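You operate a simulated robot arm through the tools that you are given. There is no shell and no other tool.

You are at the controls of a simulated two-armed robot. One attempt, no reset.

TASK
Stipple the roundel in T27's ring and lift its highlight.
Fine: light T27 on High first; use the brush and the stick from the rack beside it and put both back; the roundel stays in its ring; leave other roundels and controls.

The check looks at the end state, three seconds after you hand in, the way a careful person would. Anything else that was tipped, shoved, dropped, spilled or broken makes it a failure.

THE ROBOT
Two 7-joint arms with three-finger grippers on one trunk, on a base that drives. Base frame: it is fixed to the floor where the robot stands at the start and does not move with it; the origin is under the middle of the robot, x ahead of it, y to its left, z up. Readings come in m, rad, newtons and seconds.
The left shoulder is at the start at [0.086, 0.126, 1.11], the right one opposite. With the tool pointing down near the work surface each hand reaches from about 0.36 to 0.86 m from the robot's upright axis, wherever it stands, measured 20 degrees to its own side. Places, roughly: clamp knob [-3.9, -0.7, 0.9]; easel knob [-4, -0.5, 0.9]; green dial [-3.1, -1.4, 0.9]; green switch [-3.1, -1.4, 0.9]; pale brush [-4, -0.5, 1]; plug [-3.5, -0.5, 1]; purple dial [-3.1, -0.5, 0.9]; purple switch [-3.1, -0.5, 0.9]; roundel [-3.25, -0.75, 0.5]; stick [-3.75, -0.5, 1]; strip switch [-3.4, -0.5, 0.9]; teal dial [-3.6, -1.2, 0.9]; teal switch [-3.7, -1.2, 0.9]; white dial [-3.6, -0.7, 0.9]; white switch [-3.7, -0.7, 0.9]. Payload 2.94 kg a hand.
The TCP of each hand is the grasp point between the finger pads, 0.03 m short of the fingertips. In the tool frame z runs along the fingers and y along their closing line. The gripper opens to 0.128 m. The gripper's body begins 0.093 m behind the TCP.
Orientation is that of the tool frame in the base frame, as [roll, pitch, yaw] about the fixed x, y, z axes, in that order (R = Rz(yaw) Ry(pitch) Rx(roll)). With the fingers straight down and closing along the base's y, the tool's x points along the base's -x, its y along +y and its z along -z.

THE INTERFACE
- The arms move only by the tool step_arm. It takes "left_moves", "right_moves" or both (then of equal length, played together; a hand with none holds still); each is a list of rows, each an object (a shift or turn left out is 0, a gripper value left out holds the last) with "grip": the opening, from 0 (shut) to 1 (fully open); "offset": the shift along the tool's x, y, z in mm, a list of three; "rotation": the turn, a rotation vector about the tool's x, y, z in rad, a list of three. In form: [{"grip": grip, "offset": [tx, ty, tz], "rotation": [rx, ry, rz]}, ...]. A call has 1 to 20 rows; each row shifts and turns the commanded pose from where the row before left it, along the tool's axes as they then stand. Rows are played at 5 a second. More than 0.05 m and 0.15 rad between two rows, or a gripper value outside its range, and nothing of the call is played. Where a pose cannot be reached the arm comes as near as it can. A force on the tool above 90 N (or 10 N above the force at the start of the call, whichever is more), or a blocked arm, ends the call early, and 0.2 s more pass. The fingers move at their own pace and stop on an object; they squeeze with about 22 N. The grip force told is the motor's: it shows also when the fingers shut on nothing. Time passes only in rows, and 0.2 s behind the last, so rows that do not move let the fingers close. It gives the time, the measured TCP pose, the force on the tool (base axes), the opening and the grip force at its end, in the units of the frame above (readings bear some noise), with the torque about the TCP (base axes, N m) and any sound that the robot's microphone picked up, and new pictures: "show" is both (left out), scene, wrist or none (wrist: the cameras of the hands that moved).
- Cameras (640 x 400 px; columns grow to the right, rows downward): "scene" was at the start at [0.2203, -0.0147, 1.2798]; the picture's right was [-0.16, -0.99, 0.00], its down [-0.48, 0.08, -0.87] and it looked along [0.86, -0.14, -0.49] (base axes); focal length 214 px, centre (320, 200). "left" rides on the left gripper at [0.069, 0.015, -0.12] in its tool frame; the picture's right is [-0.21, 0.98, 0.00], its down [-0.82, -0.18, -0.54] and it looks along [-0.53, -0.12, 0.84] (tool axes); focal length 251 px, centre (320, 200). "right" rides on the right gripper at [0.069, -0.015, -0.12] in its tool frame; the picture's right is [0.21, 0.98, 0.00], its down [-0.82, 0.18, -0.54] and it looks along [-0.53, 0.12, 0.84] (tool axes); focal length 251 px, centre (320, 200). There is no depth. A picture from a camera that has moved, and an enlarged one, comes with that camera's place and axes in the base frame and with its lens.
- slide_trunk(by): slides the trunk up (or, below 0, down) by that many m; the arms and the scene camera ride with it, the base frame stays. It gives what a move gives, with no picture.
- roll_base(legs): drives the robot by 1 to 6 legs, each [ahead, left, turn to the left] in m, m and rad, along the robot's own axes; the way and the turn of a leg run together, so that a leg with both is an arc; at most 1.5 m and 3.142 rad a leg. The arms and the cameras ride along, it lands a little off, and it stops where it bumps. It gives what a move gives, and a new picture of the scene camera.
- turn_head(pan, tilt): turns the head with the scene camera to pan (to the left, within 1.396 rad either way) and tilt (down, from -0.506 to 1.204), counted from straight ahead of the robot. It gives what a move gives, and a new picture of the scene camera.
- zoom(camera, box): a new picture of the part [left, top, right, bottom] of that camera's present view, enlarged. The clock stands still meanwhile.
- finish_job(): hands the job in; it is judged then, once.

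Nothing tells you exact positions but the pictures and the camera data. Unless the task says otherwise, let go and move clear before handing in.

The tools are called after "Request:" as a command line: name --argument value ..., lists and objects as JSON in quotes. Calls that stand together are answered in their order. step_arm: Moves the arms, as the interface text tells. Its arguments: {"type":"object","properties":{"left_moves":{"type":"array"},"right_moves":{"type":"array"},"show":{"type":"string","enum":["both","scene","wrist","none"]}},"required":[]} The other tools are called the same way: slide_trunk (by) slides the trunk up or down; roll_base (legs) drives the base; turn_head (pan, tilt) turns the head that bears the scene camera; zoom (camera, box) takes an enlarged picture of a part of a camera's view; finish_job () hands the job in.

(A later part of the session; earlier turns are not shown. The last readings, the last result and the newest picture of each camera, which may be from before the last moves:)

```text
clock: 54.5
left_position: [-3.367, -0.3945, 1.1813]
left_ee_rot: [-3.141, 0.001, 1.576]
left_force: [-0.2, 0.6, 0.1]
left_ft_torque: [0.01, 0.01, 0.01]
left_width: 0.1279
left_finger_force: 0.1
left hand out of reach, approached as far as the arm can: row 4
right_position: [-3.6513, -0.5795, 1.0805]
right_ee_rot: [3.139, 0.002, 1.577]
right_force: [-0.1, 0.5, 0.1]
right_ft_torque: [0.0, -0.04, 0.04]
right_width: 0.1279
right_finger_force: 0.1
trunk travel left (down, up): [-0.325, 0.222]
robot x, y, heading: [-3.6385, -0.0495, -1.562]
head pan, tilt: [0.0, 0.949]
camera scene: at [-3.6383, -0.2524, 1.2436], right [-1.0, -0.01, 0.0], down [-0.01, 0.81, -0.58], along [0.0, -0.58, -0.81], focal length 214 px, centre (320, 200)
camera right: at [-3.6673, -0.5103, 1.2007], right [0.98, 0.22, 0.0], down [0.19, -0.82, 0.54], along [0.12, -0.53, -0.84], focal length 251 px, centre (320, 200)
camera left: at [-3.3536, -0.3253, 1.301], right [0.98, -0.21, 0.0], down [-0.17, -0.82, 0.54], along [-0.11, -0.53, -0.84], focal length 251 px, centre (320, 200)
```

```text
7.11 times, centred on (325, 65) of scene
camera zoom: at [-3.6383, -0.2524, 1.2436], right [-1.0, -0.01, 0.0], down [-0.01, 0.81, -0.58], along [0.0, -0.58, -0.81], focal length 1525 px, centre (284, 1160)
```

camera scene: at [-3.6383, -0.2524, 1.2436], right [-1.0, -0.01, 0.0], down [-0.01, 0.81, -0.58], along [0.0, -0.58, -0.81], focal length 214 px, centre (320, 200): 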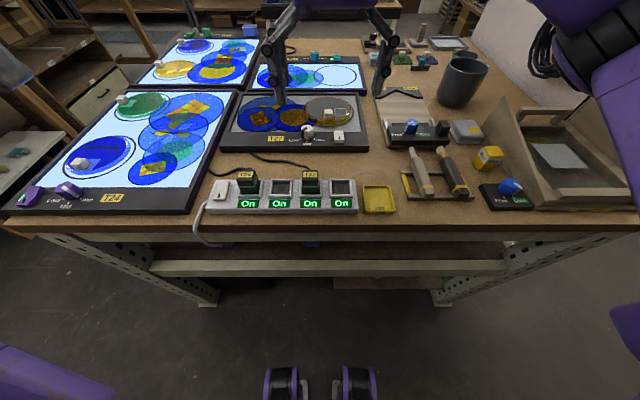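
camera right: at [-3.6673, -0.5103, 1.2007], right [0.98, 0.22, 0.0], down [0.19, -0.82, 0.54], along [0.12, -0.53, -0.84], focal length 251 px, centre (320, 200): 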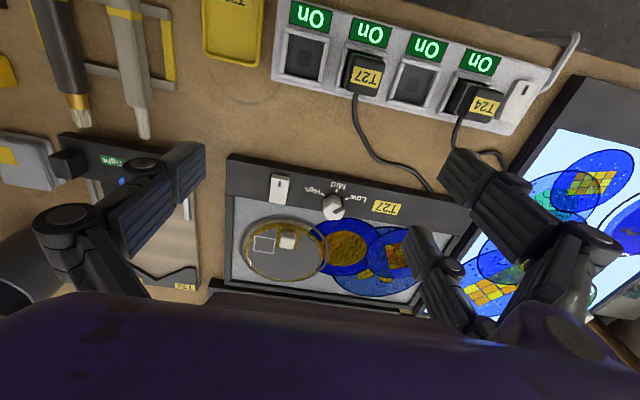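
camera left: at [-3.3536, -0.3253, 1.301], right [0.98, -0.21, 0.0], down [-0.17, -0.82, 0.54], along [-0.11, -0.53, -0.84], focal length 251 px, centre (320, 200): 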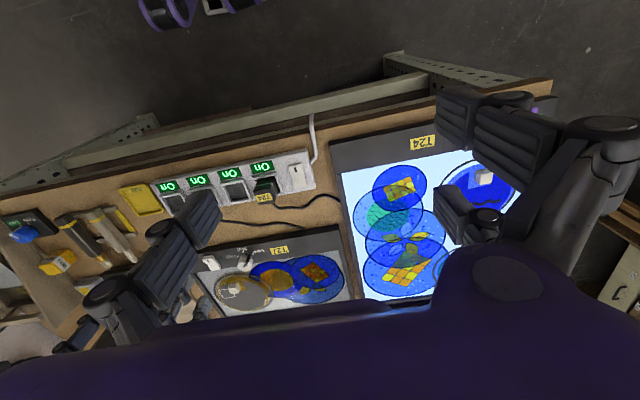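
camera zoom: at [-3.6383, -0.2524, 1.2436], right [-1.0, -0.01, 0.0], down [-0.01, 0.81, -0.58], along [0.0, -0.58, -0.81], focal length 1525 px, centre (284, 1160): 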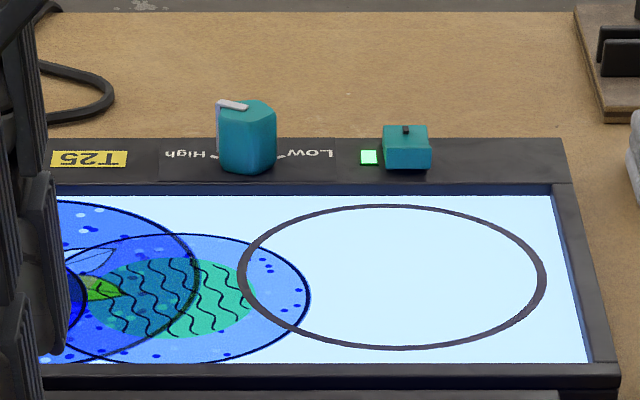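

T24's lit rocker shows that "on" means the barred front half is pressed down; T27's front half is raised (off). I'll take the dial first: hover the right hand above it at about (−3.604, −0.7045), with a narrower opening.

Request:
step_arm --right_moves '[{"grip": 0.45, "offset": [-31, 12, 20]}, {"offset": [-31, 12, 20]}, {"offset": [-31, 12, 20]}, {"offset": [-31, 11, 20]}, {}]' --show "wrist"

Request:
zoom --camera "right" --box '[240, 80, 400, 180]'

```text
clock: 55.6
left_position: [-3.3674, -0.396, 1.1809]
left_ee_rot: [-3.141, 0.002, 1.578]
left_force: [0.0, 0.4, -1.0]
left_ft_torque: [-0.02, -0.01, -0.01]
left_width: 0.128
left_finger_force: 0.1
right_position: [-3.604, -0.703, 1.0]
right_ee_rot: [-3.141, 0.002, 1.579]
right_force: [0.0, -0.2, 0.2]
right_ft_torque: [-0.03, 0.02, -0.01]
right_width: 0.0579
right_finger_force: 0.0
trunk travel left (down, up): [-0.325, 0.222]
robot x, y, heading: [-3.6408, -0.0476, -1.565]
head pan, tilt: [0.0, 0.949]
camera right: at [-3.619, -0.6347, 1.1196], right [0.98, 0.22, 0.0], down [0.19, -0.82, 0.54], along [0.12, -0.53, -0.84], focal length 251 px, centre (320, 200)
```

right: 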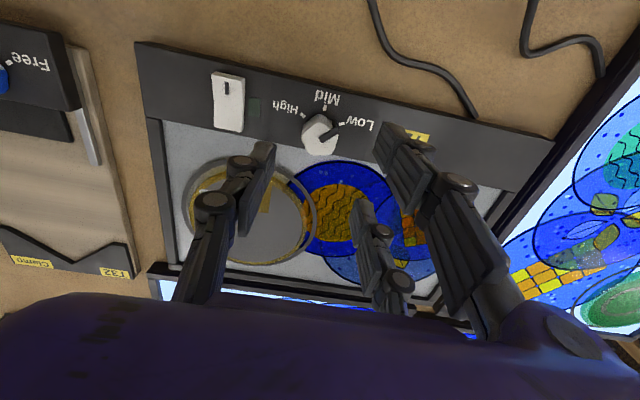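

```text
4.00 times, centred on (320, 130) of right
camera zoom: at [-3.619, -0.6347, 1.1196], right [0.98, 0.22, 0.0], down [0.19, -0.82, 0.54], along [0.12, -0.53, -0.84], focal length 1006 px, centre (320, 480)
```

zoom: 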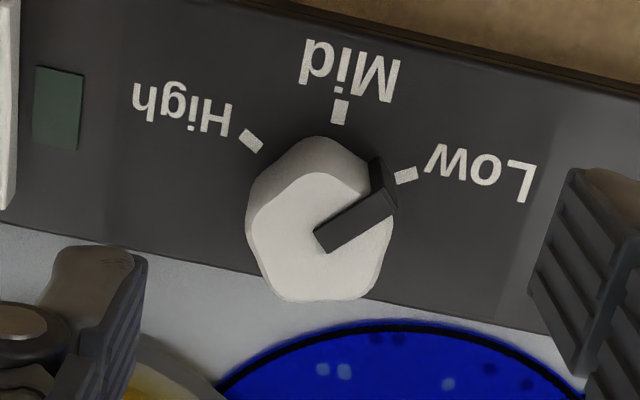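

The knob top (z≈0.92) sits exactly under the hand. I'll pre-rotate by +60° about the tool axis so the 120° turn stays within wrist range, then check.

Request:
step_arm --right_moves '[{"rotation": [0, 0, 0.15]}, {"rotation": [0, 0, 0.15]}, {"rotation": [0, 0, 0.15]}, {"rotation": [0, 0, 0.15]}, {"rotation": [0, 0, 0.15]}, {"rotation": [0, 0, 0.15]}, {"rotation": [0, 0, 0.147]}, {}]' --show "both"

```text
clock: 57.5
left_position: [-3.3669, -0.3956, 1.1813]
left_ee_rot: [-3.141, 0.0, 1.58]
left_force: [-0.8, -0.3, -0.6]
left_ft_torque: [-0.03, -0.03, 0.01]
left_width: 0.128
left_finger_force: 0.0
right_position: [-3.6039, -0.703, 1.0001]
right_ee_rot: [3.14, 0.002, 0.53]
right_force: [0.1, -0.4, -0.1]
right_ft_torque: [0.01, -0.03, 0.03]
right_width: 0.0574
right_finger_force: 0.1
trunk travel left (down, up): [-0.325, 0.222]
robot x, y, heading: [-3.6408, -0.0543, -1.56]
head pan, tilt: [0.0, 0.949]
camera scene: at [-3.6377, -0.2534, 1.2434], right [-1.0, -0.01, 0.0], down [-0.01, 0.81, -0.58], along [0.0, -0.58, -0.81], focal length 214 px, centre (320, 200)
camera right: at [-3.5512, -0.6543, 1.12], right [0.68, -0.73, 0.0], down [-0.62, -0.57, 0.54], along [-0.4, -0.37, -0.84], focal length 251 px, centre (320, 200)
```

scene: 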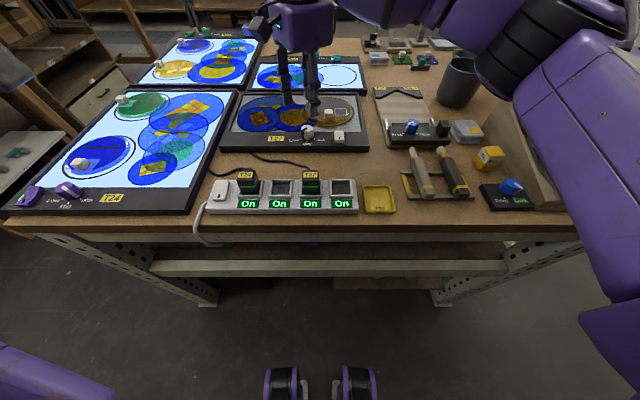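
right: 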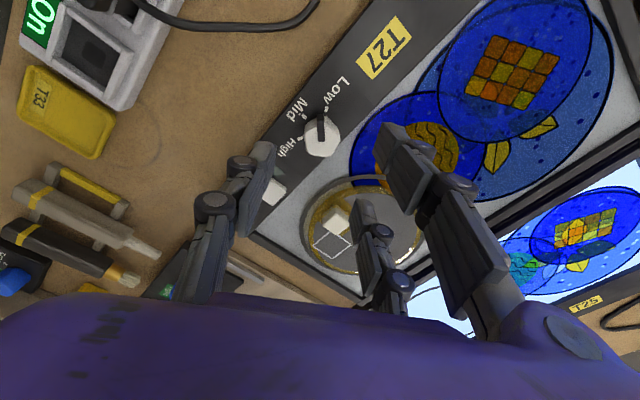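

Aligned. I descend to z≈0.931 (fingertips just above the frame) and close on the knob.

Request:
step_arm --right_moves '[{"offset": [0, 0, 30]}, {"offset": [0, 0, 25]}, {"offset": [0, 0, 14]}, {}]' --show "wrist"

Request:
zoom --camera "right" --box '[220, 120, 420, 245]'

```text
clock: 58.5
left_position: [-3.3676, -0.3952, 1.182]
left_ee_rot: [-3.141, 0.0, 1.578]
left_force: [-0.1, -0.1, 0.0]
left_ft_torque: [0.02, 0.0, 0.03]
left_width: 0.1281
left_finger_force: 0.1
right_position: [-3.6059, -0.7028, 0.929]
right_ee_rot: [3.14, 0.001, 0.534]
right_force: [0.1, -0.4, 0.0]
right_ft_torque: [0.01, -0.01, -0.01]
right_width: 0.0574
right_finger_force: 0.1
trunk travel left (down, up): [-0.325, 0.222]
robot x, y, heading: [-3.6428, -0.0527, -1.564]
head pan, tilt: [0.0, 0.949]
camera right: at [-3.5532, -0.6552, 1.0502], right [0.68, -0.73, 0.0], down [-0.62, -0.57, 0.54], along [-0.4, -0.37, -0.84], focal length 251 px, centre (320, 200)
```

right: 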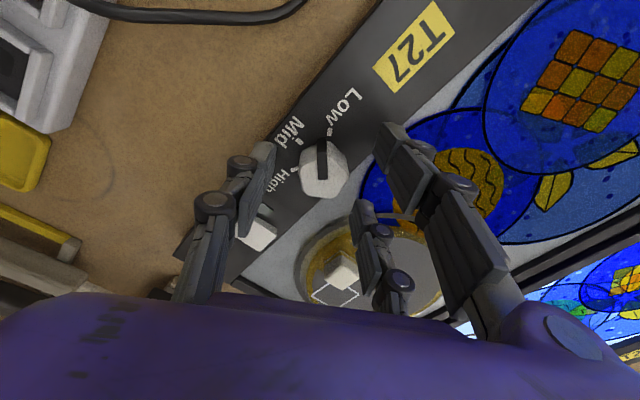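

```text
3.20 times, centred on (320, 182) of right
camera zoom: at [-3.5532, -0.6552, 1.0502], right [0.68, -0.73, 0.0], down [-0.62, -0.57, 0.54], along [-0.4, -0.37, -0.84], focal length 805 px, centre (320, 256)
```

zoom: 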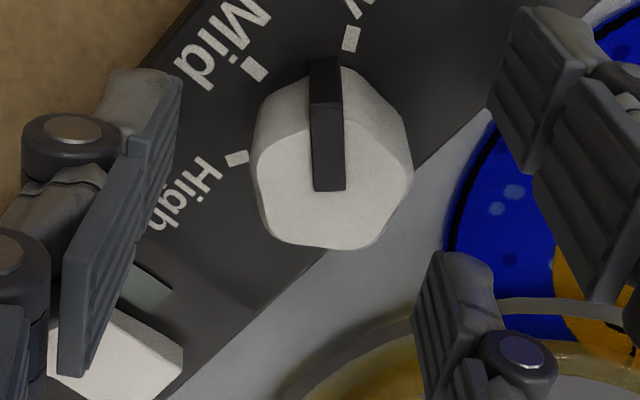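

The knob is centred between the fingers. I close on it and check.

Request:
step_arm --right_moves '[{"grip": 0.0}, {}, {}]' --show "wrist"

Request:
zoom --camera "right" --box '[220, 120, 420, 245]'

```text
clock: 59.2
left_position: [-3.3706, -0.3919, 1.1839]
left_ee_rot: [3.14, 0.005, 1.577]
left_force: [-0.3, 0.1, -0.2]
left_ft_torque: [0.01, -0.01, 0.0]
left_width: 0.1279
left_finger_force: 0.0
right_position: [-3.6119, -0.694, 0.9279]
right_ee_rot: [-3.126, 0.002, 0.534]
right_force: [-27.6, 51.6, -20.4]
right_ft_torque: [1.3, 0.48, 0.15]
right_width: 0.0061
right_finger_force: 32.8
trunk travel left (down, up): [-0.325, 0.222]
robot x, y, heading: [-3.6386, -0.0465, -1.573]
head pan, tilt: [0.0, 0.949]
camera right: at [-3.5585, -0.6485, 1.0479], right [0.68, -0.73, -0.02], down [-0.61, -0.58, 0.54], along [-0.4, -0.36, -0.84], focal length 251 px, centre (320, 200)
```

right: 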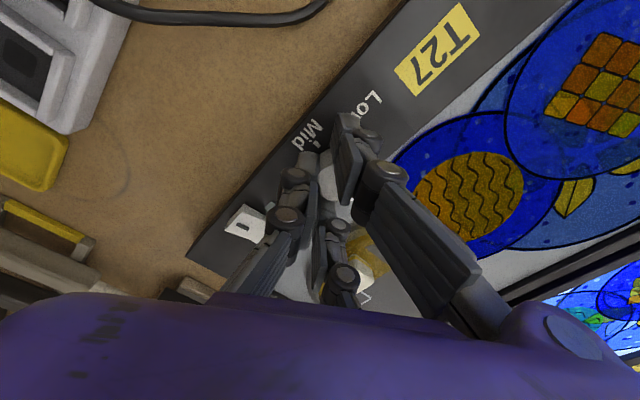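

```text
3.20 times, centred on (320, 182) of right
camera zoom: at [-3.5585, -0.6485, 1.0479], right [0.68, -0.73, -0.02], down [-0.61, -0.58, 0.54], along [-0.4, -0.36, -0.84], focal length 805 px, centre (320, 256)
```

zoom: 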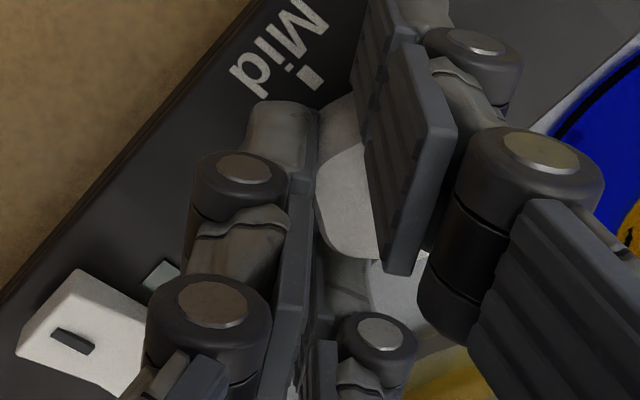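

The force shows the hand pushing sideways on the knob rather than a balanced grip, so I'll open again at once and look.

Request:
step_arm --right_moves '[{"grip": 0.45}, {}, {}]' --show "both"

Request:
zoom --camera "right" --box '[220, 120, 420, 245]'

```text
clock: 60.0
left_position: [-3.3662, -0.3982, 1.1812]
left_ee_rot: [-3.139, 0.0, 1.58]
left_force: [0.4, -0.5, -1.0]
left_ft_torque: [0.0, 0.03, 0.02]
left_width: 0.1282
left_finger_force: 0.1
right_position: [-3.6049, -0.7049, 0.9301]
right_ee_rot: [3.137, -0.001, 0.532]
right_force: [0.2, -0.3, 0.3]
right_ft_torque: [0.05, 0.0, 0.0]
right_width: 0.0573
right_finger_force: 0.0
trunk travel left (down, up): [-0.325, 0.222]
robot x, y, heading: [-3.6419, -0.0478, -1.564]
head pan, tilt: [0.0, 0.949]
camera scene: at [-3.6374, -0.2539, 1.2434], right [-1.0, -0.01, 0.0], down [-0.01, 0.81, -0.58], along [0.0, -0.58, -0.81], focal length 214 px, centre (320, 200)
camera right: at [-3.5527, -0.6559, 1.0505], right [0.68, -0.73, 0.0], down [-0.62, -0.57, 0.54], along [-0.4, -0.37, -0.84], focal length 251 px, centre (320, 200)
```

scene: 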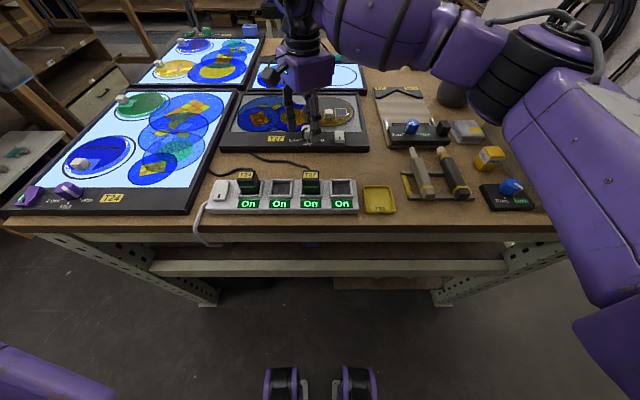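
right: 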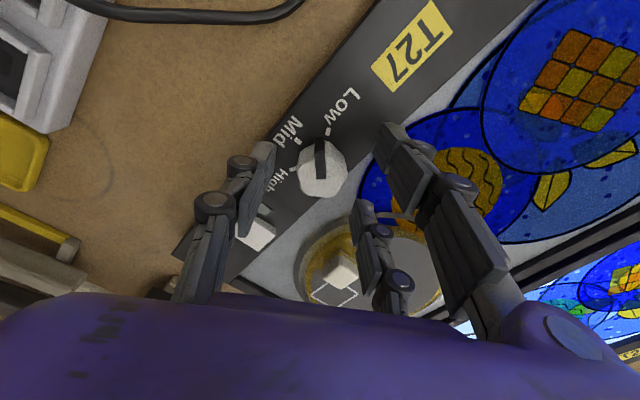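

```text
3.20 times, centred on (320, 182) of right
camera zoom: at [-3.5527, -0.6559, 1.0505], right [0.68, -0.73, 0.0], down [-0.62, -0.57, 0.54], along [-0.4, -0.37, -0.84], focal length 805 px, centre (320, 256)
```

zoom: 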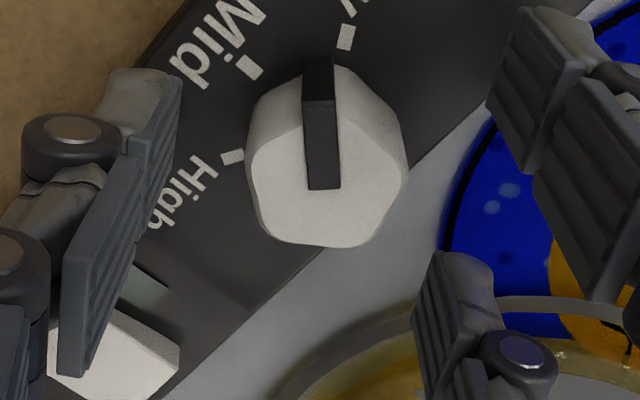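

The hand is in fact three-fingered: a thumb opposite two fingers about 36 mm apart, so a small knob slips between them. I'll shift 14 mm so the knob sits between the thumb's edge and one finger, then close again.

Request:
step_arm --right_moves '[{"offset": [-14, 0, 0]}, {}, {"grip": 0.3}, {}]' --show "wrist"

Request:
zoom --camera "right" --box '[220, 100, 420, 225]'

```text
clock: 61.0
left_position: [-3.3658, -0.3969, 1.1814]
left_ee_rot: [3.139, 0.0, 1.577]
left_force: [0.1, 0.6, -0.5]
left_ft_torque: [-0.01, 0.0, 0.02]
left_width: 0.128
left_finger_force: 0.0
right_position: [-3.6168, -0.711, 0.9302]
right_ee_rot: [3.139, 0.001, 0.533]
right_force: [0.4, 0.2, -0.1]
right_ft_torque: [-0.02, 0.0, 0.02]
right_width: 0.0384
right_finger_force: 0.0
trunk travel left (down, up): [-0.325, 0.222]
robot x, y, heading: [-3.6383, -0.0488, -1.563]
head pan, tilt: [0.0, 0.949]
camera right: at [-3.5649, -0.6622, 1.0504], right [0.68, -0.73, 0.0], down [-0.62, -0.57, 0.54], along [-0.4, -0.37, -0.84], focal length 251 px, centre (320, 200)
```

right: 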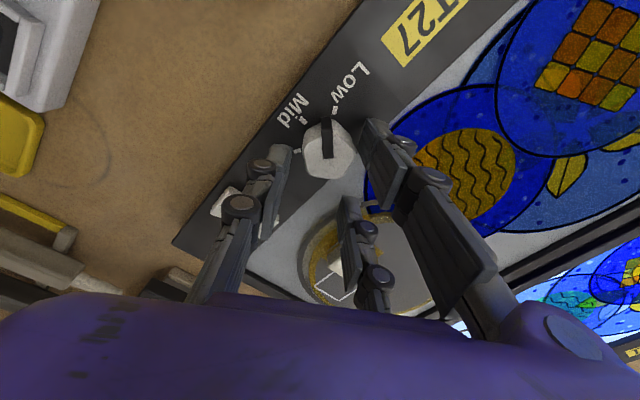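

```text
3.20 times, centred on (320, 162) of right
camera zoom: at [-3.5649, -0.6622, 1.0504], right [0.68, -0.73, 0.0], down [-0.62, -0.57, 0.54], along [-0.4, -0.37, -0.84], focal length 805 px, centre (320, 320)
```

zoom: 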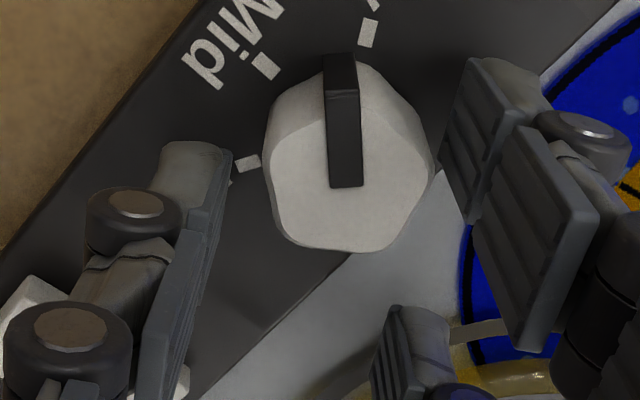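

Now the knob lies between thumb and one finger. I close on it and read the force.

Request:
step_arm --right_moves '[{"grip": 0.15}, {"grip": 0.0}, {}, {}]' --show "wrist"

Request:
zoom --camera "right" --box '[220, 100, 420, 225]'

```text
clock: 62.0
left_position: [-3.3675, -0.396, 1.1807]
left_ee_rot: [-3.14, 0.0, 1.577]
left_force: [0.0, -0.5, -1.0]
left_ft_torque: [0.01, 0.01, -0.02]
left_width: 0.1282
left_finger_force: 0.1
right_position: [-3.6162, -0.7116, 0.9302]
right_ee_rot: [3.141, 0.0, 0.532]
right_force: [6.9, -10.2, 1.0]
right_ft_torque: [-0.38, -0.26, -0.2]
right_width: 0.0277
right_finger_force: 45.5
trunk travel left (down, up): [-0.325, 0.222]
robot x, y, heading: [-3.6391, -0.0502, -1.563]
head pan, tilt: [0.0, 0.949]
camera right: at [-3.5638, -0.6634, 1.0502], right [0.68, -0.73, 0.0], down [-0.62, -0.57, 0.54], along [-0.4, -0.37, -0.84], focal length 251 px, centre (320, 200)
```

right: 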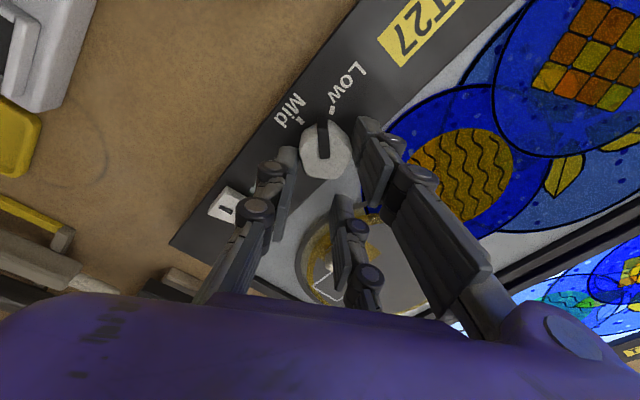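

```text
3.20 times, centred on (320, 162) of right
camera zoom: at [-3.5638, -0.6634, 1.0502], right [0.68, -0.73, 0.0], down [-0.62, -0.57, 0.54], along [-0.4, -0.37, -0.84], focal length 805 px, centre (320, 320)
```

zoom: 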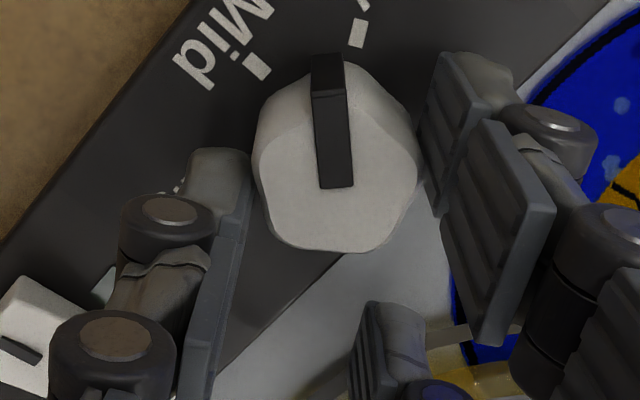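

Good pinch: width 0.0277 m. I turn the knob around its own centre, first half of the way.

Request:
step_arm --right_moves '[{"offset": [0.16, 2.09, 0], "rotation": [0, 0, -0.15]}, {"offset": [0.16, 2.09, 0], "rotation": [0, 0, -0.15]}, {"offset": [0.16, 2.09, 0], "rotation": [0, 0, -0.15]}, {"offset": [0.16, 2.09, 0], "rotation": [0, 0, -0.15]}, {"offset": [0.16, 2.09, 0], "rotation": [0, 0, -0.15]}, {"offset": [0.16, 2.09, 0], "rotation": [0, 0, -0.15]}, {"offset": [0.16, 2.09, 0], "rotation": [0, 0, -0.15]}]' --show "wrist"

Request:
zoom --camera "right" --box '[220, 100, 420, 225]'

```text
clock: 63.6
left_position: [-3.3664, -0.3976, 1.1804]
left_ee_rot: [-3.14, -0.003, 1.577]
left_force: [-0.3, -0.7, 0.0]
left_ft_torque: [0.02, 0.01, 0.0]
left_width: 0.128
left_finger_force: 0.1
right_position: [-3.6035, -0.7177, 0.9288]
right_ee_rot: [3.141, 0.002, 1.583]
right_force: [7.2, -24.2, 8.1]
right_ft_torque: [-0.6, -0.21, -0.08]
right_width: 0.0276
right_finger_force: 44.9
trunk travel left (down, up): [-0.325, 0.222]
robot x, y, heading: [-3.6414, -0.0516, -1.568]
head pan, tilt: [0.0, 0.949]
camera right: at [-3.619, -0.6493, 1.0501], right [0.97, 0.23, 0.0], down [0.19, -0.82, 0.54], along [0.12, -0.53, -0.84], focal length 251 px, centre (320, 200)
```

right: 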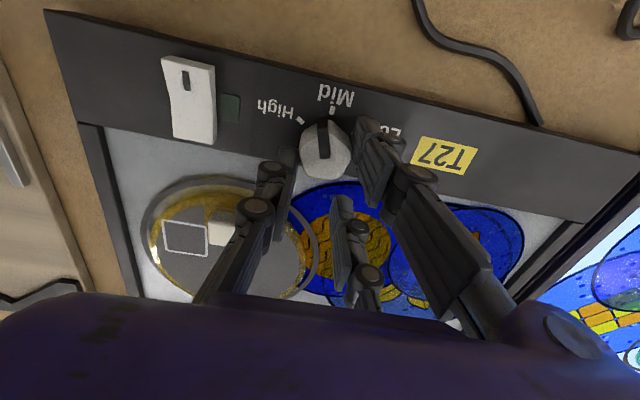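

```text
3.20 times, centred on (320, 162) of right
camera zoom: at [-3.619, -0.6493, 1.0501], right [0.97, 0.23, 0.0], down [0.19, -0.82, 0.54], along [0.12, -0.53, -0.84], focal length 805 px, centre (320, 320)
```

zoom: 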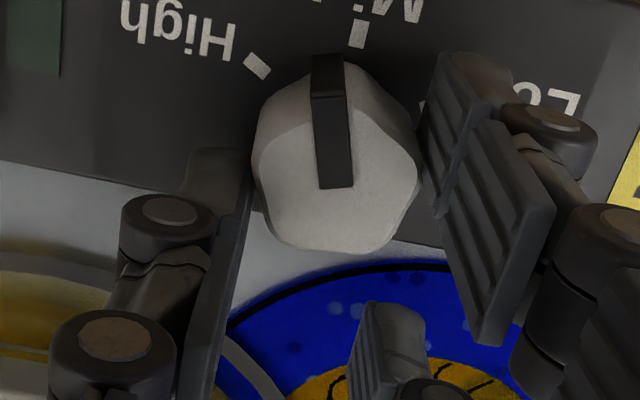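

The knob followed to Mid. I continue the other half, with a small correction for the side force.

Request:
step_arm --right_moves '[{"offset": [-2.0, 2.09, 0], "rotation": [0, 0, -0.15]}, {"offset": [-1.0, 2.09, 0], "rotation": [0, 0, -0.15]}, {"offset": [-0.16, 2.09, 0], "rotation": [0, 0, -0.15]}, {"offset": [-0.16, 2.09, 0], "rotation": [0, 0, -0.15]}, {"offset": [-0.16, 2.09, 0], "rotation": [0, 0, -0.15]}, {"offset": [-0.16, 2.09, 0], "rotation": [0, 0, -0.15]}, {"offset": [-0.16, 2.0, 0], "rotation": [0, 0, -0.144]}, {}]' --show "both"

Request:
zoom --camera "right" --box '[220, 100, 420, 225]'

```text
clock: 65.5
left_position: [-3.3652, -0.3965, 1.1819]
left_ee_rot: [-3.139, 0.001, 1.578]
left_force: [-1.1, 0.3, 0.3]
left_ft_torque: [-0.01, 0.01, 0.02]
left_width: 0.128
left_finger_force: 0.0
right_position: [-3.5898, -0.7136, 0.9305]
right_ee_rot: [3.141, 0.001, 2.532]
right_force: [10.8, 9.8, -7.8]
right_ft_torque: [0.4, -0.02, -0.45]
right_width: 0.0273
right_finger_force: 45.3
right hand out of reach, approached as far as the arm can: row 7
trunk travel left (down, up): [-0.325, 0.222]
robot x, y, heading: [-3.6408, -0.0486, -1.563]
head pan, tilt: [0.0, 0.949]
camera scene: at [-3.6364, -0.2529, 1.2434], right [-1.0, -0.01, 0.0], down [-0.01, 0.81, -0.58], along [0.0, -0.58, -0.81], focal length 214 px, centre (320, 200)
camera right: at [-3.6543, -0.6864, 1.0502], right [0.38, 0.92, 0.0], down [0.78, -0.32, 0.54], along [0.5, -0.21, -0.84], focal length 251 px, centre (320, 200)
```

scene: 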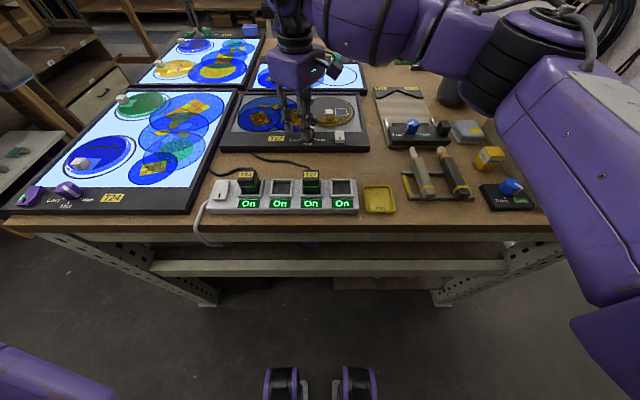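
right: 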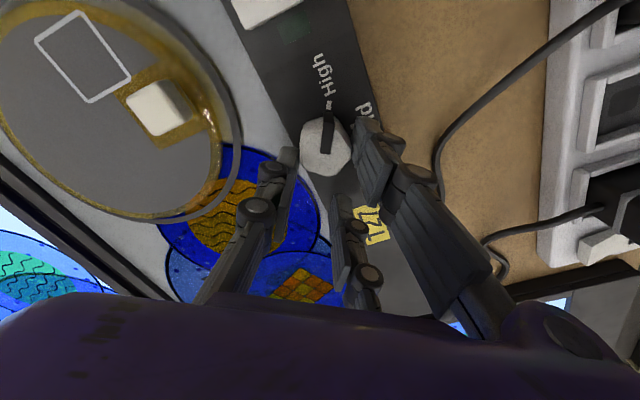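

```text
3.20 times, centred on (320, 162) of right
camera zoom: at [-3.6543, -0.6864, 1.0502], right [0.38, 0.92, 0.0], down [0.78, -0.32, 0.54], along [0.5, -0.21, -0.84], focal length 805 px, centre (320, 320)
```

zoom: 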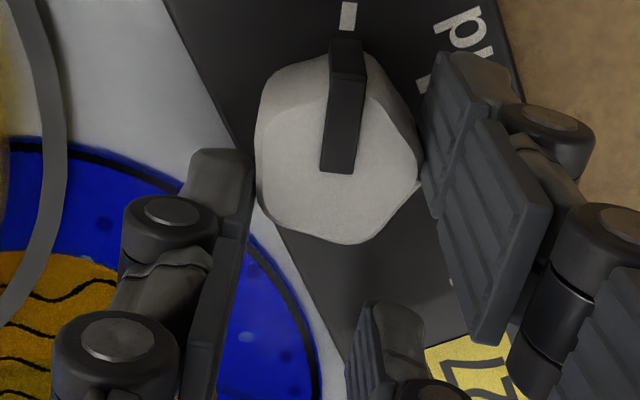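

The wrist hit its limit a few degrees short, but the pointer lines up with the High tick. I'll release and inspect.

Request:
step_arm --right_moves '[{"grip": 0.35}, {}, {"offset": [0, 0, -40]}, {"offset": [0, 0, -30]}, {}]' --show "wrist"

Request:
zoom --camera "right" --box '[240, 60, 400, 160]'

```text
clock: 66.7
left_position: [-3.3675, -0.3963, 1.1818]
left_ee_rot: [3.141, 0.001, 1.578]
left_force: [-0.6, 0.2, 0.1]
left_ft_torque: [0.02, -0.01, 0.0]
left_width: 0.128
left_finger_force: 0.0
right_position: [-3.5912, -0.7141, 0.981]
right_ee_rot: [3.141, 0.0, 2.524]
right_force: [0.5, 0.6, -0.1]
right_ft_torque: [0.02, 0.03, -0.03]
right_width: 0.0448
right_finger_force: 0.0
right hand out of reach, approached as far as the arm can: row 3, 4
trunk travel left (down, up): [-0.325, 0.222]
robot x, y, heading: [-3.6381, -0.0521, -1.565]
head pan, tilt: [0.0, 0.949]
camera right: at [-3.6559, -0.6863, 1.1], right [0.39, 0.92, 0.0], down [0.77, -0.33, 0.54], along [0.5, -0.21, -0.84], focal length 251 px, centre (320, 200)
```

right: 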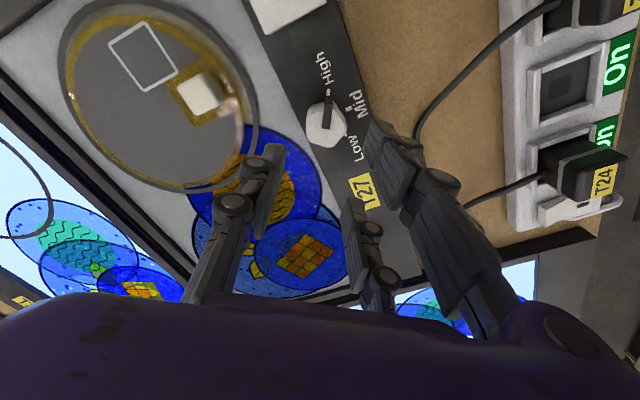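

```text
4.00 times, centred on (320, 110) of right
camera zoom: at [-3.6559, -0.6863, 1.1], right [0.39, 0.92, 0.0], down [0.77, -0.33, 0.54], along [0.5, -0.21, -0.84], focal length 1006 px, centre (320, 560)
```

zoom: 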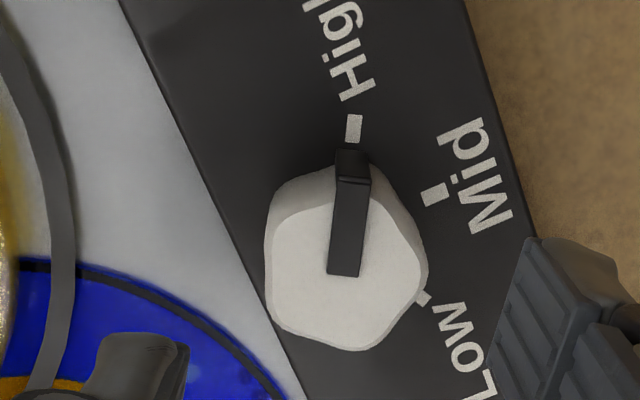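

The pointer sits exactly on High. Now I rotate the wrist back and rise, before pressing the switch's raised front half with a closed hand.

Request:
step_arm --right_moves '[{"rotation": [0, 0, 0.15]}, {"rotation": [0, 0, 0.15]}, {"rotation": [0, 0, 0.15]}, {"rotation": [0, 0, 0.15]}, {"rotation": [0, 0, 0.15]}, {"rotation": [0, 0, 0.15]}, {"rotation": [0, 0, 0.15]}, {"grip": 0.0}, {}]' --show "wrist"

```text
clock: 68.7
left_position: [-3.3667, -0.3956, 1.1826]
left_ee_rot: [3.142, 0.0, 1.577]
left_force: [-0.1, -0.6, 0.7]
left_ft_torque: [-0.02, 0.01, -0.01]
left_width: 0.1281
left_finger_force: 0.0
right_position: [-3.5911, -0.7129, 0.9808]
right_ee_rot: [3.14, 0.002, 1.479]
right_force: [-0.2, -0.4, -0.1]
right_ft_torque: [0.0, 0.02, -0.02]
right_width: 0.0001
right_finger_force: 3.0
trunk travel left (down, up): [-0.325, 0.222]
robot x, y, heading: [-3.6357, -0.0484, -1.56]
head pan, tilt: [0.0, 0.949]
camera right: at [-3.5994, -0.6432, 1.1011], right [0.99, 0.12, 0.0], down [0.1, -0.83, 0.54], along [0.07, -0.54, -0.84], focal length 251 px, centre (320, 200)
```

right: 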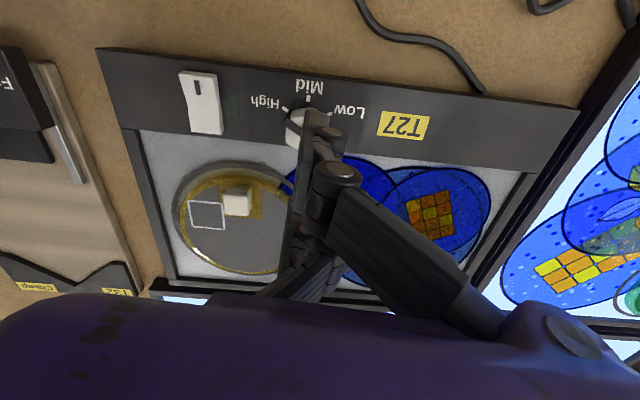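

I correct yaw and move so that the finger at tool x −28 mm will be above the rocker's barred front half at (−3.684, −0.674).

Request:
step_arm --right_moves '[{"rotation": [0, 0, -0.1], "offset": [0, 0, -20]}, {"offset": [22, -33, 0]}, {"offset": [22, -33, 0]}, {"offset": [23, -32, 0]}, {}]' --show "wrist"

Request:
zoom --camera "right" --box '[240, 100, 400, 200]'

```text
clock: 69.8
left_position: [-3.3664, -0.3965, 1.182]
left_ee_rot: [-3.14, 0.001, 1.577]
left_force: [0.1, 0.2, -0.2]
left_ft_torque: [0.01, 0.05, 0.0]
left_width: 0.1281
left_finger_force: 0.1
right_position: [-3.6906, -0.6483, 1.0023]
right_ee_rot: [-3.14, 0.002, 1.579]
right_force: [-0.7, -0.3, 0.2]
right_ft_torque: [0.01, 0.0, -0.02]
right_width: 0.0
right_finger_force: 2.9
trunk travel left (down, up): [-0.325, 0.222]
robot x, y, heading: [-3.6418, -0.0554, -1.565]
head pan, tilt: [0.0, 0.949]
camera right: at [-3.7041, -0.5793, 1.1217], right [0.97, 0.22, 0.0], down [0.19, -0.82, 0.54], along [0.12, -0.53, -0.84], focal length 251 px, centre (320, 200)
```

right: 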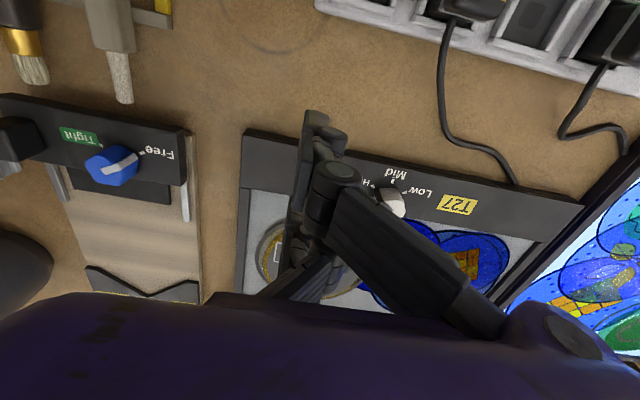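

```text
4.00 times, centred on (320, 150) of right
camera zoom: at [-3.7041, -0.5793, 1.1217], right [0.97, 0.22, 0.0], down [0.19, -0.82, 0.54], along [0.12, -0.53, -0.84], focal length 1006 px, centre (320, 400)
```

zoom: 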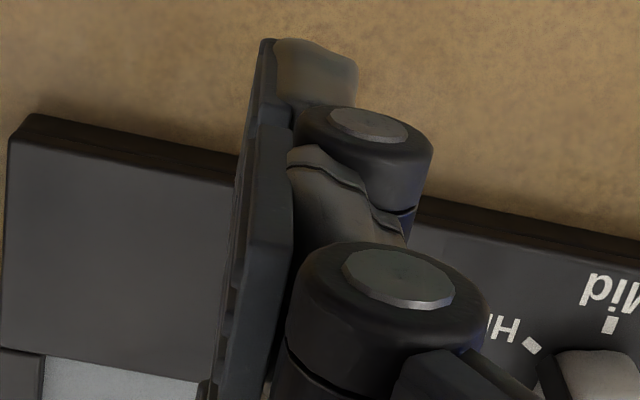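

Geometry says the finger is right over the barred half. I descend slowly and press, watching force and sound.

Request:
step_arm --right_moves '[{"offset": [0, 0, 30]}, {"offset": [0, 0, 15]}, {"offset": [0, 0, 5]}, {"offset": [0, 0, 5]}, {"offset": [0, 0, 4]}, {"offset": [0, 0, 3]}, {"offset": [0, 0, 3]}]' --show "both"

```text
clock: 71.5
left_position: [-3.3669, -0.3958, 1.1819]
left_ee_rot: [3.141, 0.001, 1.577]
left_force: [0.3, -0.3, -0.6]
left_ft_torque: [-0.01, 0.01, 0.0]
left_width: 0.128
left_finger_force: 0.0
right_position: [-3.691, -0.647, 0.935]
right_ee_rot: [-3.141, 0.002, 1.58]
right_force: [-0.7, -0.7, 0.3]
right_ft_torque: [-0.04, 0.02, -0.01]
right_width: 0.0
right_finger_force: 3.1
trunk travel left (down, up): [-0.325, 0.222]
robot x, y, heading: [-3.6369, -0.0517, -1.564]
head pan, tilt: [0.0, 0.949]
camera scene: at [-3.6378, -0.2534, 1.2434], right [-1.0, -0.01, 0.0], down [-0.01, 0.81, -0.58], along [0.0, -0.58, -0.81], focal length 214 px, centre (320, 200)
camera right: at [-3.7057, -0.578, 1.0553], right [0.97, 0.22, 0.0], down [0.19, -0.82, 0.54], along [0.12, -0.53, -0.84], focal length 251 px, centre (320, 200)
```

scene: 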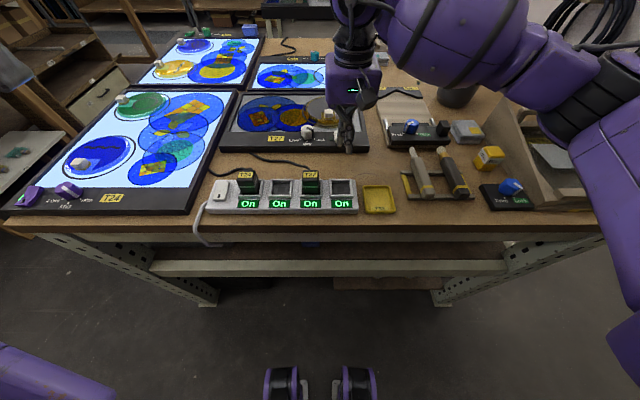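
right: 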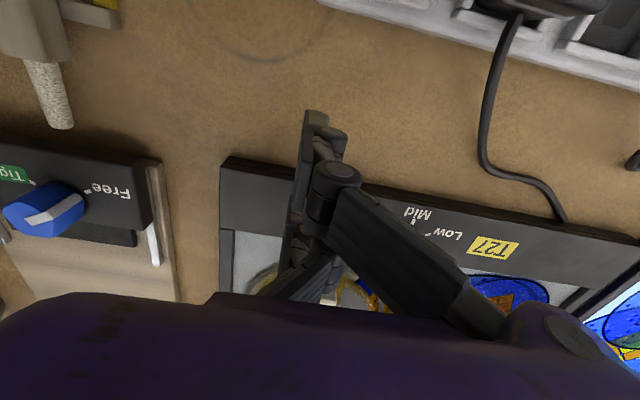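

No contact yet at tip height ≈0.905. I'll zoom the scene view to check alignment.

Request:
zoom --camera "scene" --box '[295, 110, 375, 160]'

```text
8.00 times, centred on (335, 135) of scene
camera zoom: at [-3.6378, -0.2534, 1.2434], right [-1.0, -0.01, 0.0], down [-0.01, 0.81, -0.58], along [0.0, -0.58, -0.81], focal length 1716 px, centre (200, 720)
```

zoom: 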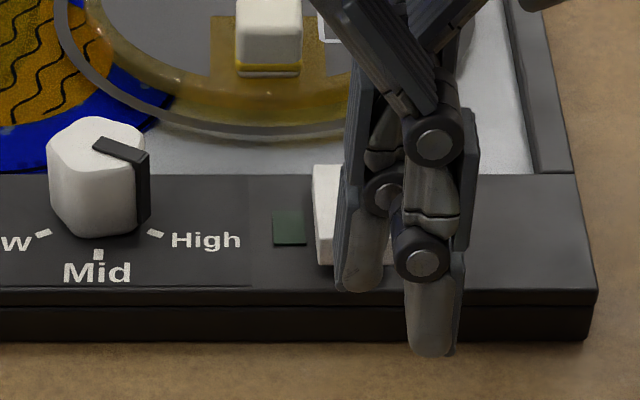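

The closed fingers cross past centre: the finger that should press is about 16 mm too far right. I raise, shift 17 mm to the left, and press again in small steps.

Request:
step_arm --right_moves '[{"offset": [0, 0, -20]}, {"offset": [0, 17, 0]}, {"offset": [0, 0, 12]}, {"offset": [0, 0, 5]}, {"offset": [0, 0, 3]}, {}]' --show "scene"

Request:
zoom --camera "scene" --box '[295, 110, 375, 160]'

```text
clock: 72.8
left_position: [-3.367, -0.3961, 1.1827]
left_ee_rot: [-3.141, 0.0, 1.579]
left_force: [-1.2, 0.3, -0.9]
left_ft_torque: [-0.02, 0.02, -0.03]
left_width: 0.128
left_finger_force: 0.0
right_position: [-3.6728, -0.6481, 0.9359]
right_ee_rot: [3.142, 0.002, 1.578]
right_force: [0.1, 1.0, 0.5]
right_ft_torque: [0.0, 0.01, -0.01]
right_width: 0.0
right_finger_force: 2.6
trunk travel left (down, up): [-0.325, 0.222]
robot x, y, heading: [-3.6384, -0.0492, -1.564]
head pan, tilt: [0.0, 0.949]
camera scene: at [-3.6377, -0.2534, 1.2434], right [-1.0, -0.01, 0.0], down [-0.01, 0.81, -0.58], along [0.0, -0.58, -0.81], focal length 214 px, centre (320, 200)
```

scene: 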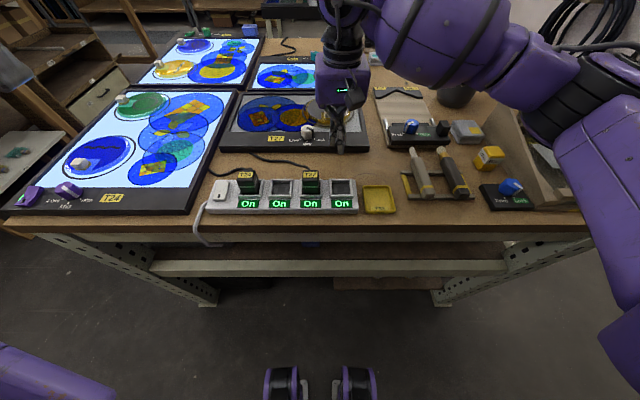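

```text
8.00 times, centred on (335, 135) of scene
camera zoom: at [-3.6377, -0.2534, 1.2434], right [-1.0, -0.01, 0.0], down [-0.01, 0.81, -0.58], along [0.0, -0.58, -0.81], focal length 1716 px, centre (200, 720)
```

zoom: 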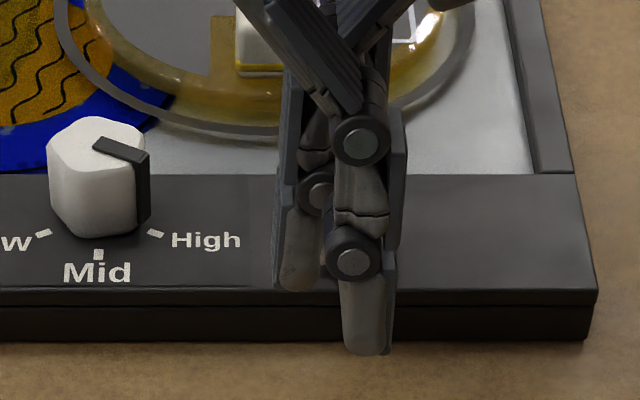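

Now the finger is in line with the rocker; still no contact. I continue down in 2 mm steps.

Request:
step_arm --right_moves '[{"offset": [0, 0, 2]}, {"offset": [0, 0, 2]}, {"offset": [0, 0, 2]}, {}]' --show "none"

Request:
zoom --camera "scene" --box '[295, 110, 375, 160]'

```text
clock: 73.8
left_position: [-3.3663, -0.3962, 1.1817]
left_ee_rot: [-3.14, 0.0, 1.578]
left_force: [0.3, 0.2, 0.3]
left_ft_torque: [-0.01, 0.04, -0.03]
left_width: 0.128
left_finger_force: 0.1
right_position: [-3.672, -0.6462, 0.9295]
right_ee_rot: [-3.141, 0.001, 1.58]
right_force: [-0.8, -0.2, 0.2]
right_ft_torque: [-0.03, 0.02, 0.0]
right_width: 0.0
right_finger_force: 3.3
trunk travel left (down, up): [-0.325, 0.222]
robot x, y, heading: [-3.6439, -0.0512, -1.568]
head pan, tilt: [0.0, 0.949]
```

```text
8.00 times, centred on (335, 135) of scene
camera zoom: at [-3.6377, -0.2534, 1.2434], right [-1.0, -0.01, 0.0], down [-0.01, 0.81, -0.58], along [0.0, -0.58, -0.81], focal length 1716 px, centre (200, 720)
```

zoom: 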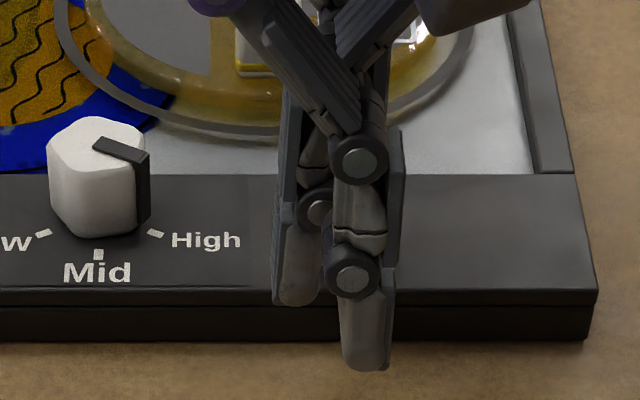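

My refined triangulation puts the rocker's front edge at y≈−0.677, z≈0.904, so I was slightly short of it. I lift, move 17 mm forward and tilt the hand slightly so only that finger leads, then press.

Request:
step_arm --right_moves '[{"offset": [0, 0, -15]}, {"offset": [-17.5, 0, 0]}, {"rotation": [0, 0.15, 0]}, {"offset": [0, 0, 6]}, {"offset": [0, 0, 3]}, {"offset": [0, 0, 2]}, {"offset": [0, 0, 2]}, {}]' --show "none"

Request:
zoom --camera "scene" --box '[295, 110, 375, 160]'

```text
clock: 75.7
left_position: [-3.3672, -0.3961, 1.1818]
left_ee_rot: [3.141, -0.001, 1.578]
left_force: [-0.6, 0.4, 0.5]
left_ft_torque: [0.01, -0.01, -0.01]
left_width: 0.1281
left_finger_force: 0.0
right_position: [-3.6717, -0.6614, 0.9323]
right_ee_rot: [-3.14, -0.149, 1.579]
right_force: [0.2, -0.1, -0.7]
right_ft_torque: [0.01, 0.0, -0.01]
right_width: 0.0003
right_finger_force: 3.0
trunk travel left (down, up): [-0.325, 0.222]
robot x, y, heading: [-3.6392, -0.0497, -1.566]
head pan, tilt: [0.0, 0.949]
```

```text
8.00 times, centred on (335, 135) of scene
camera zoom: at [-3.6377, -0.2534, 1.2434], right [-1.0, -0.01, 0.0], down [-0.01, 0.81, -0.58], along [0.0, -0.58, -0.81], focal length 1716 px, centre (200, 720)
```

zoom: 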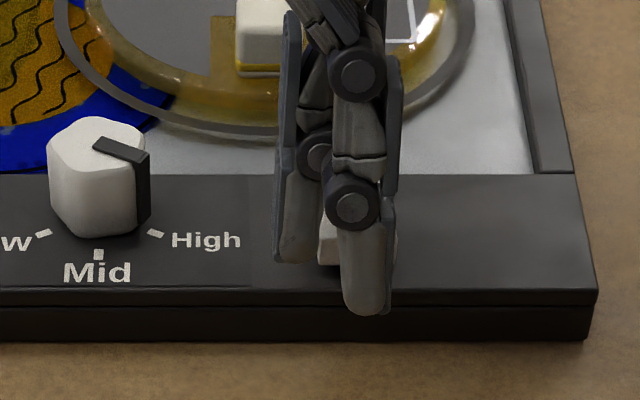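

The closed fingertips reach about 12 mm less far than the nominal; I continue down in 2 mm steps.

Request:
step_arm --right_moves '[{"offset": [0, 0, 3]}, {"offset": [0, 0, 2]}, {"offset": [0, 0, 2]}, {"offset": [0, 0, 2]}, {}]' --show "none"

Request:
zoom --camera "scene" --box '[295, 110, 375, 160]'

```text
clock: 76.8
left_position: [-3.3663, -0.3949, 1.1823]
left_ee_rot: [3.141, 0.001, 1.578]
left_force: [0.5, 0.3, 0.3]
left_ft_torque: [-0.01, 0.03, 0.02]
left_width: 0.128
left_finger_force: 0.2
right_position: [-3.6718, -0.6605, 0.9245]
right_ee_rot: [3.14, -0.146, 1.58]
right_force: [0.4, 0.3, 18.0]
right_ft_torque: [-0.6, 0.17, -0.03]
right_width: 0.0
right_finger_force: 2.5
trunk travel left (down, up): [-0.325, 0.222]
robot x, y, heading: [-3.6386, -0.0499, -1.562]
head pan, tilt: [0.0, 0.949]
```

```text
8.00 times, centred on (335, 135) of scene
camera zoom: at [-3.6376, -0.2517, 1.2438], right [-1.0, -0.01, 0.0], down [-0.01, 0.81, -0.58], along [0.0, -0.58, -0.81], focal length 1716 px, centre (200, 720)
```

zoom: 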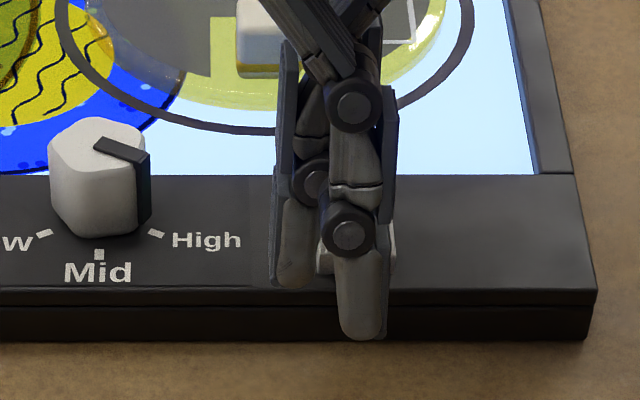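

T27 is lit. I lift the hand away, level it, and look at the lit panel and the roundel.

Request:
step_arm --right_moves '[{"offset": [0, 0, -20]}, {"offset": [0, 0, -40]}, {"rotation": [0, -0.15, 0], "offset": [0, 0, -40]}, {"offset": [40, -20, 0]}, {"offset": [40, -20, 0]}, {}]' --show "both"

Request:
zoom --camera "scene" --box '[260, 85, 380, 160]'

Request:
zoom --camera "right" --box '[240, 120, 440, 245]'

```text
clock: 78.2
left_position: [-3.3656, -0.3967, 1.1818]
left_ee_rot: [-3.139, 0.001, 1.577]
left_force: [-0.4, -1.6, 0.1]
left_ft_torque: [0.03, 0.0, 0.03]
left_width: 0.1281
left_finger_force: 0.1
right_position: [-3.7155, -0.5977, 1.0229]
right_ee_rot: [3.141, 0.003, 1.58]
right_force: [0.0, -0.4, 0.6]
right_ft_torque: [-0.01, -0.01, 0.01]
right_width: 0.0001
right_finger_force: 2.5
trunk travel left (down, up): [-0.325, 0.222]
robot x, y, heading: [-3.6382, -0.0502, -1.565]
head pan, tilt: [0.0, 0.949]
camera scene: at [-3.6372, -0.254, 1.2433], right [-1.0, -0.01, 0.0], down [-0.01, 0.81, -0.58], along [0.0, -0.58, -0.81], focal length 214 px, centre (320, 200)
camera right: at [-3.7316, -0.5278, 1.1429], right [0.97, 0.22, 0.0], down [0.19, -0.82, 0.54], along [0.12, -0.53, -0.84], focal length 251 px, centre (320, 200)
```

scene: 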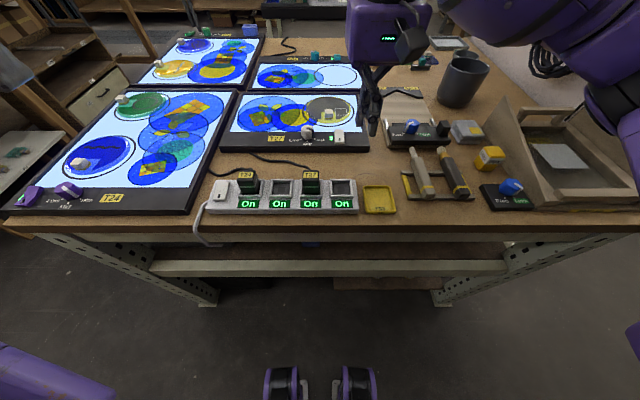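
right: 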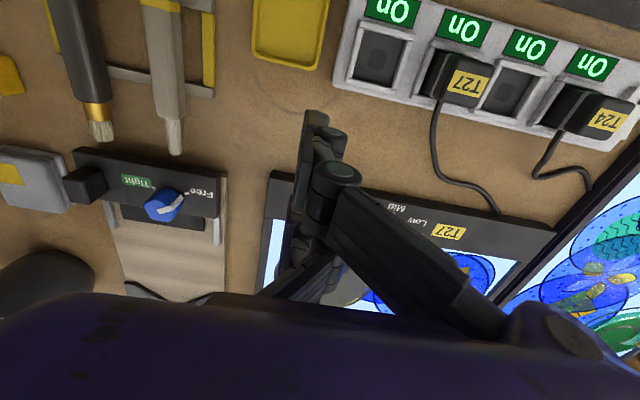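

```text
5.33 times, centred on (320, 122) of scene
camera zoom: at [-3.6372, -0.254, 1.2433], right [-1.0, -0.01, 0.0], down [-0.01, 0.81, -0.58], along [0.0, -0.58, -0.81], focal length 1144 px, centre (320, 613)
```

zoom: 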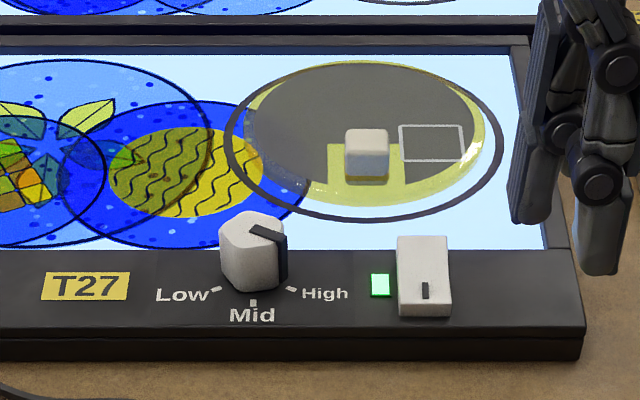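

```text
3.20 times, centred on (340, 182) of right
camera zoom: at [-3.7316, -0.5278, 1.1429], right [0.97, 0.22, 0.0], down [0.19, -0.82, 0.54], along [0.12, -0.53, -0.84], focal length 805 px, centre (256, 256)
```

zoom: 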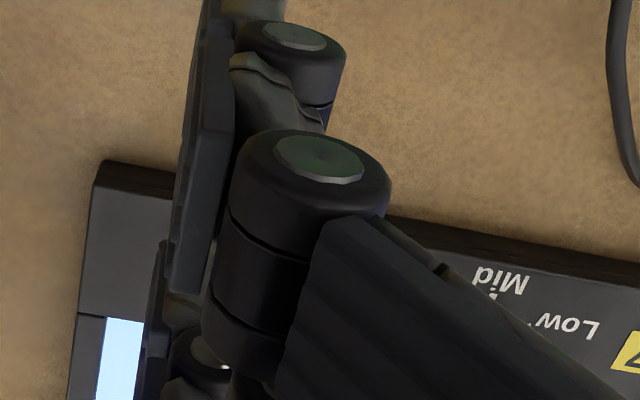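

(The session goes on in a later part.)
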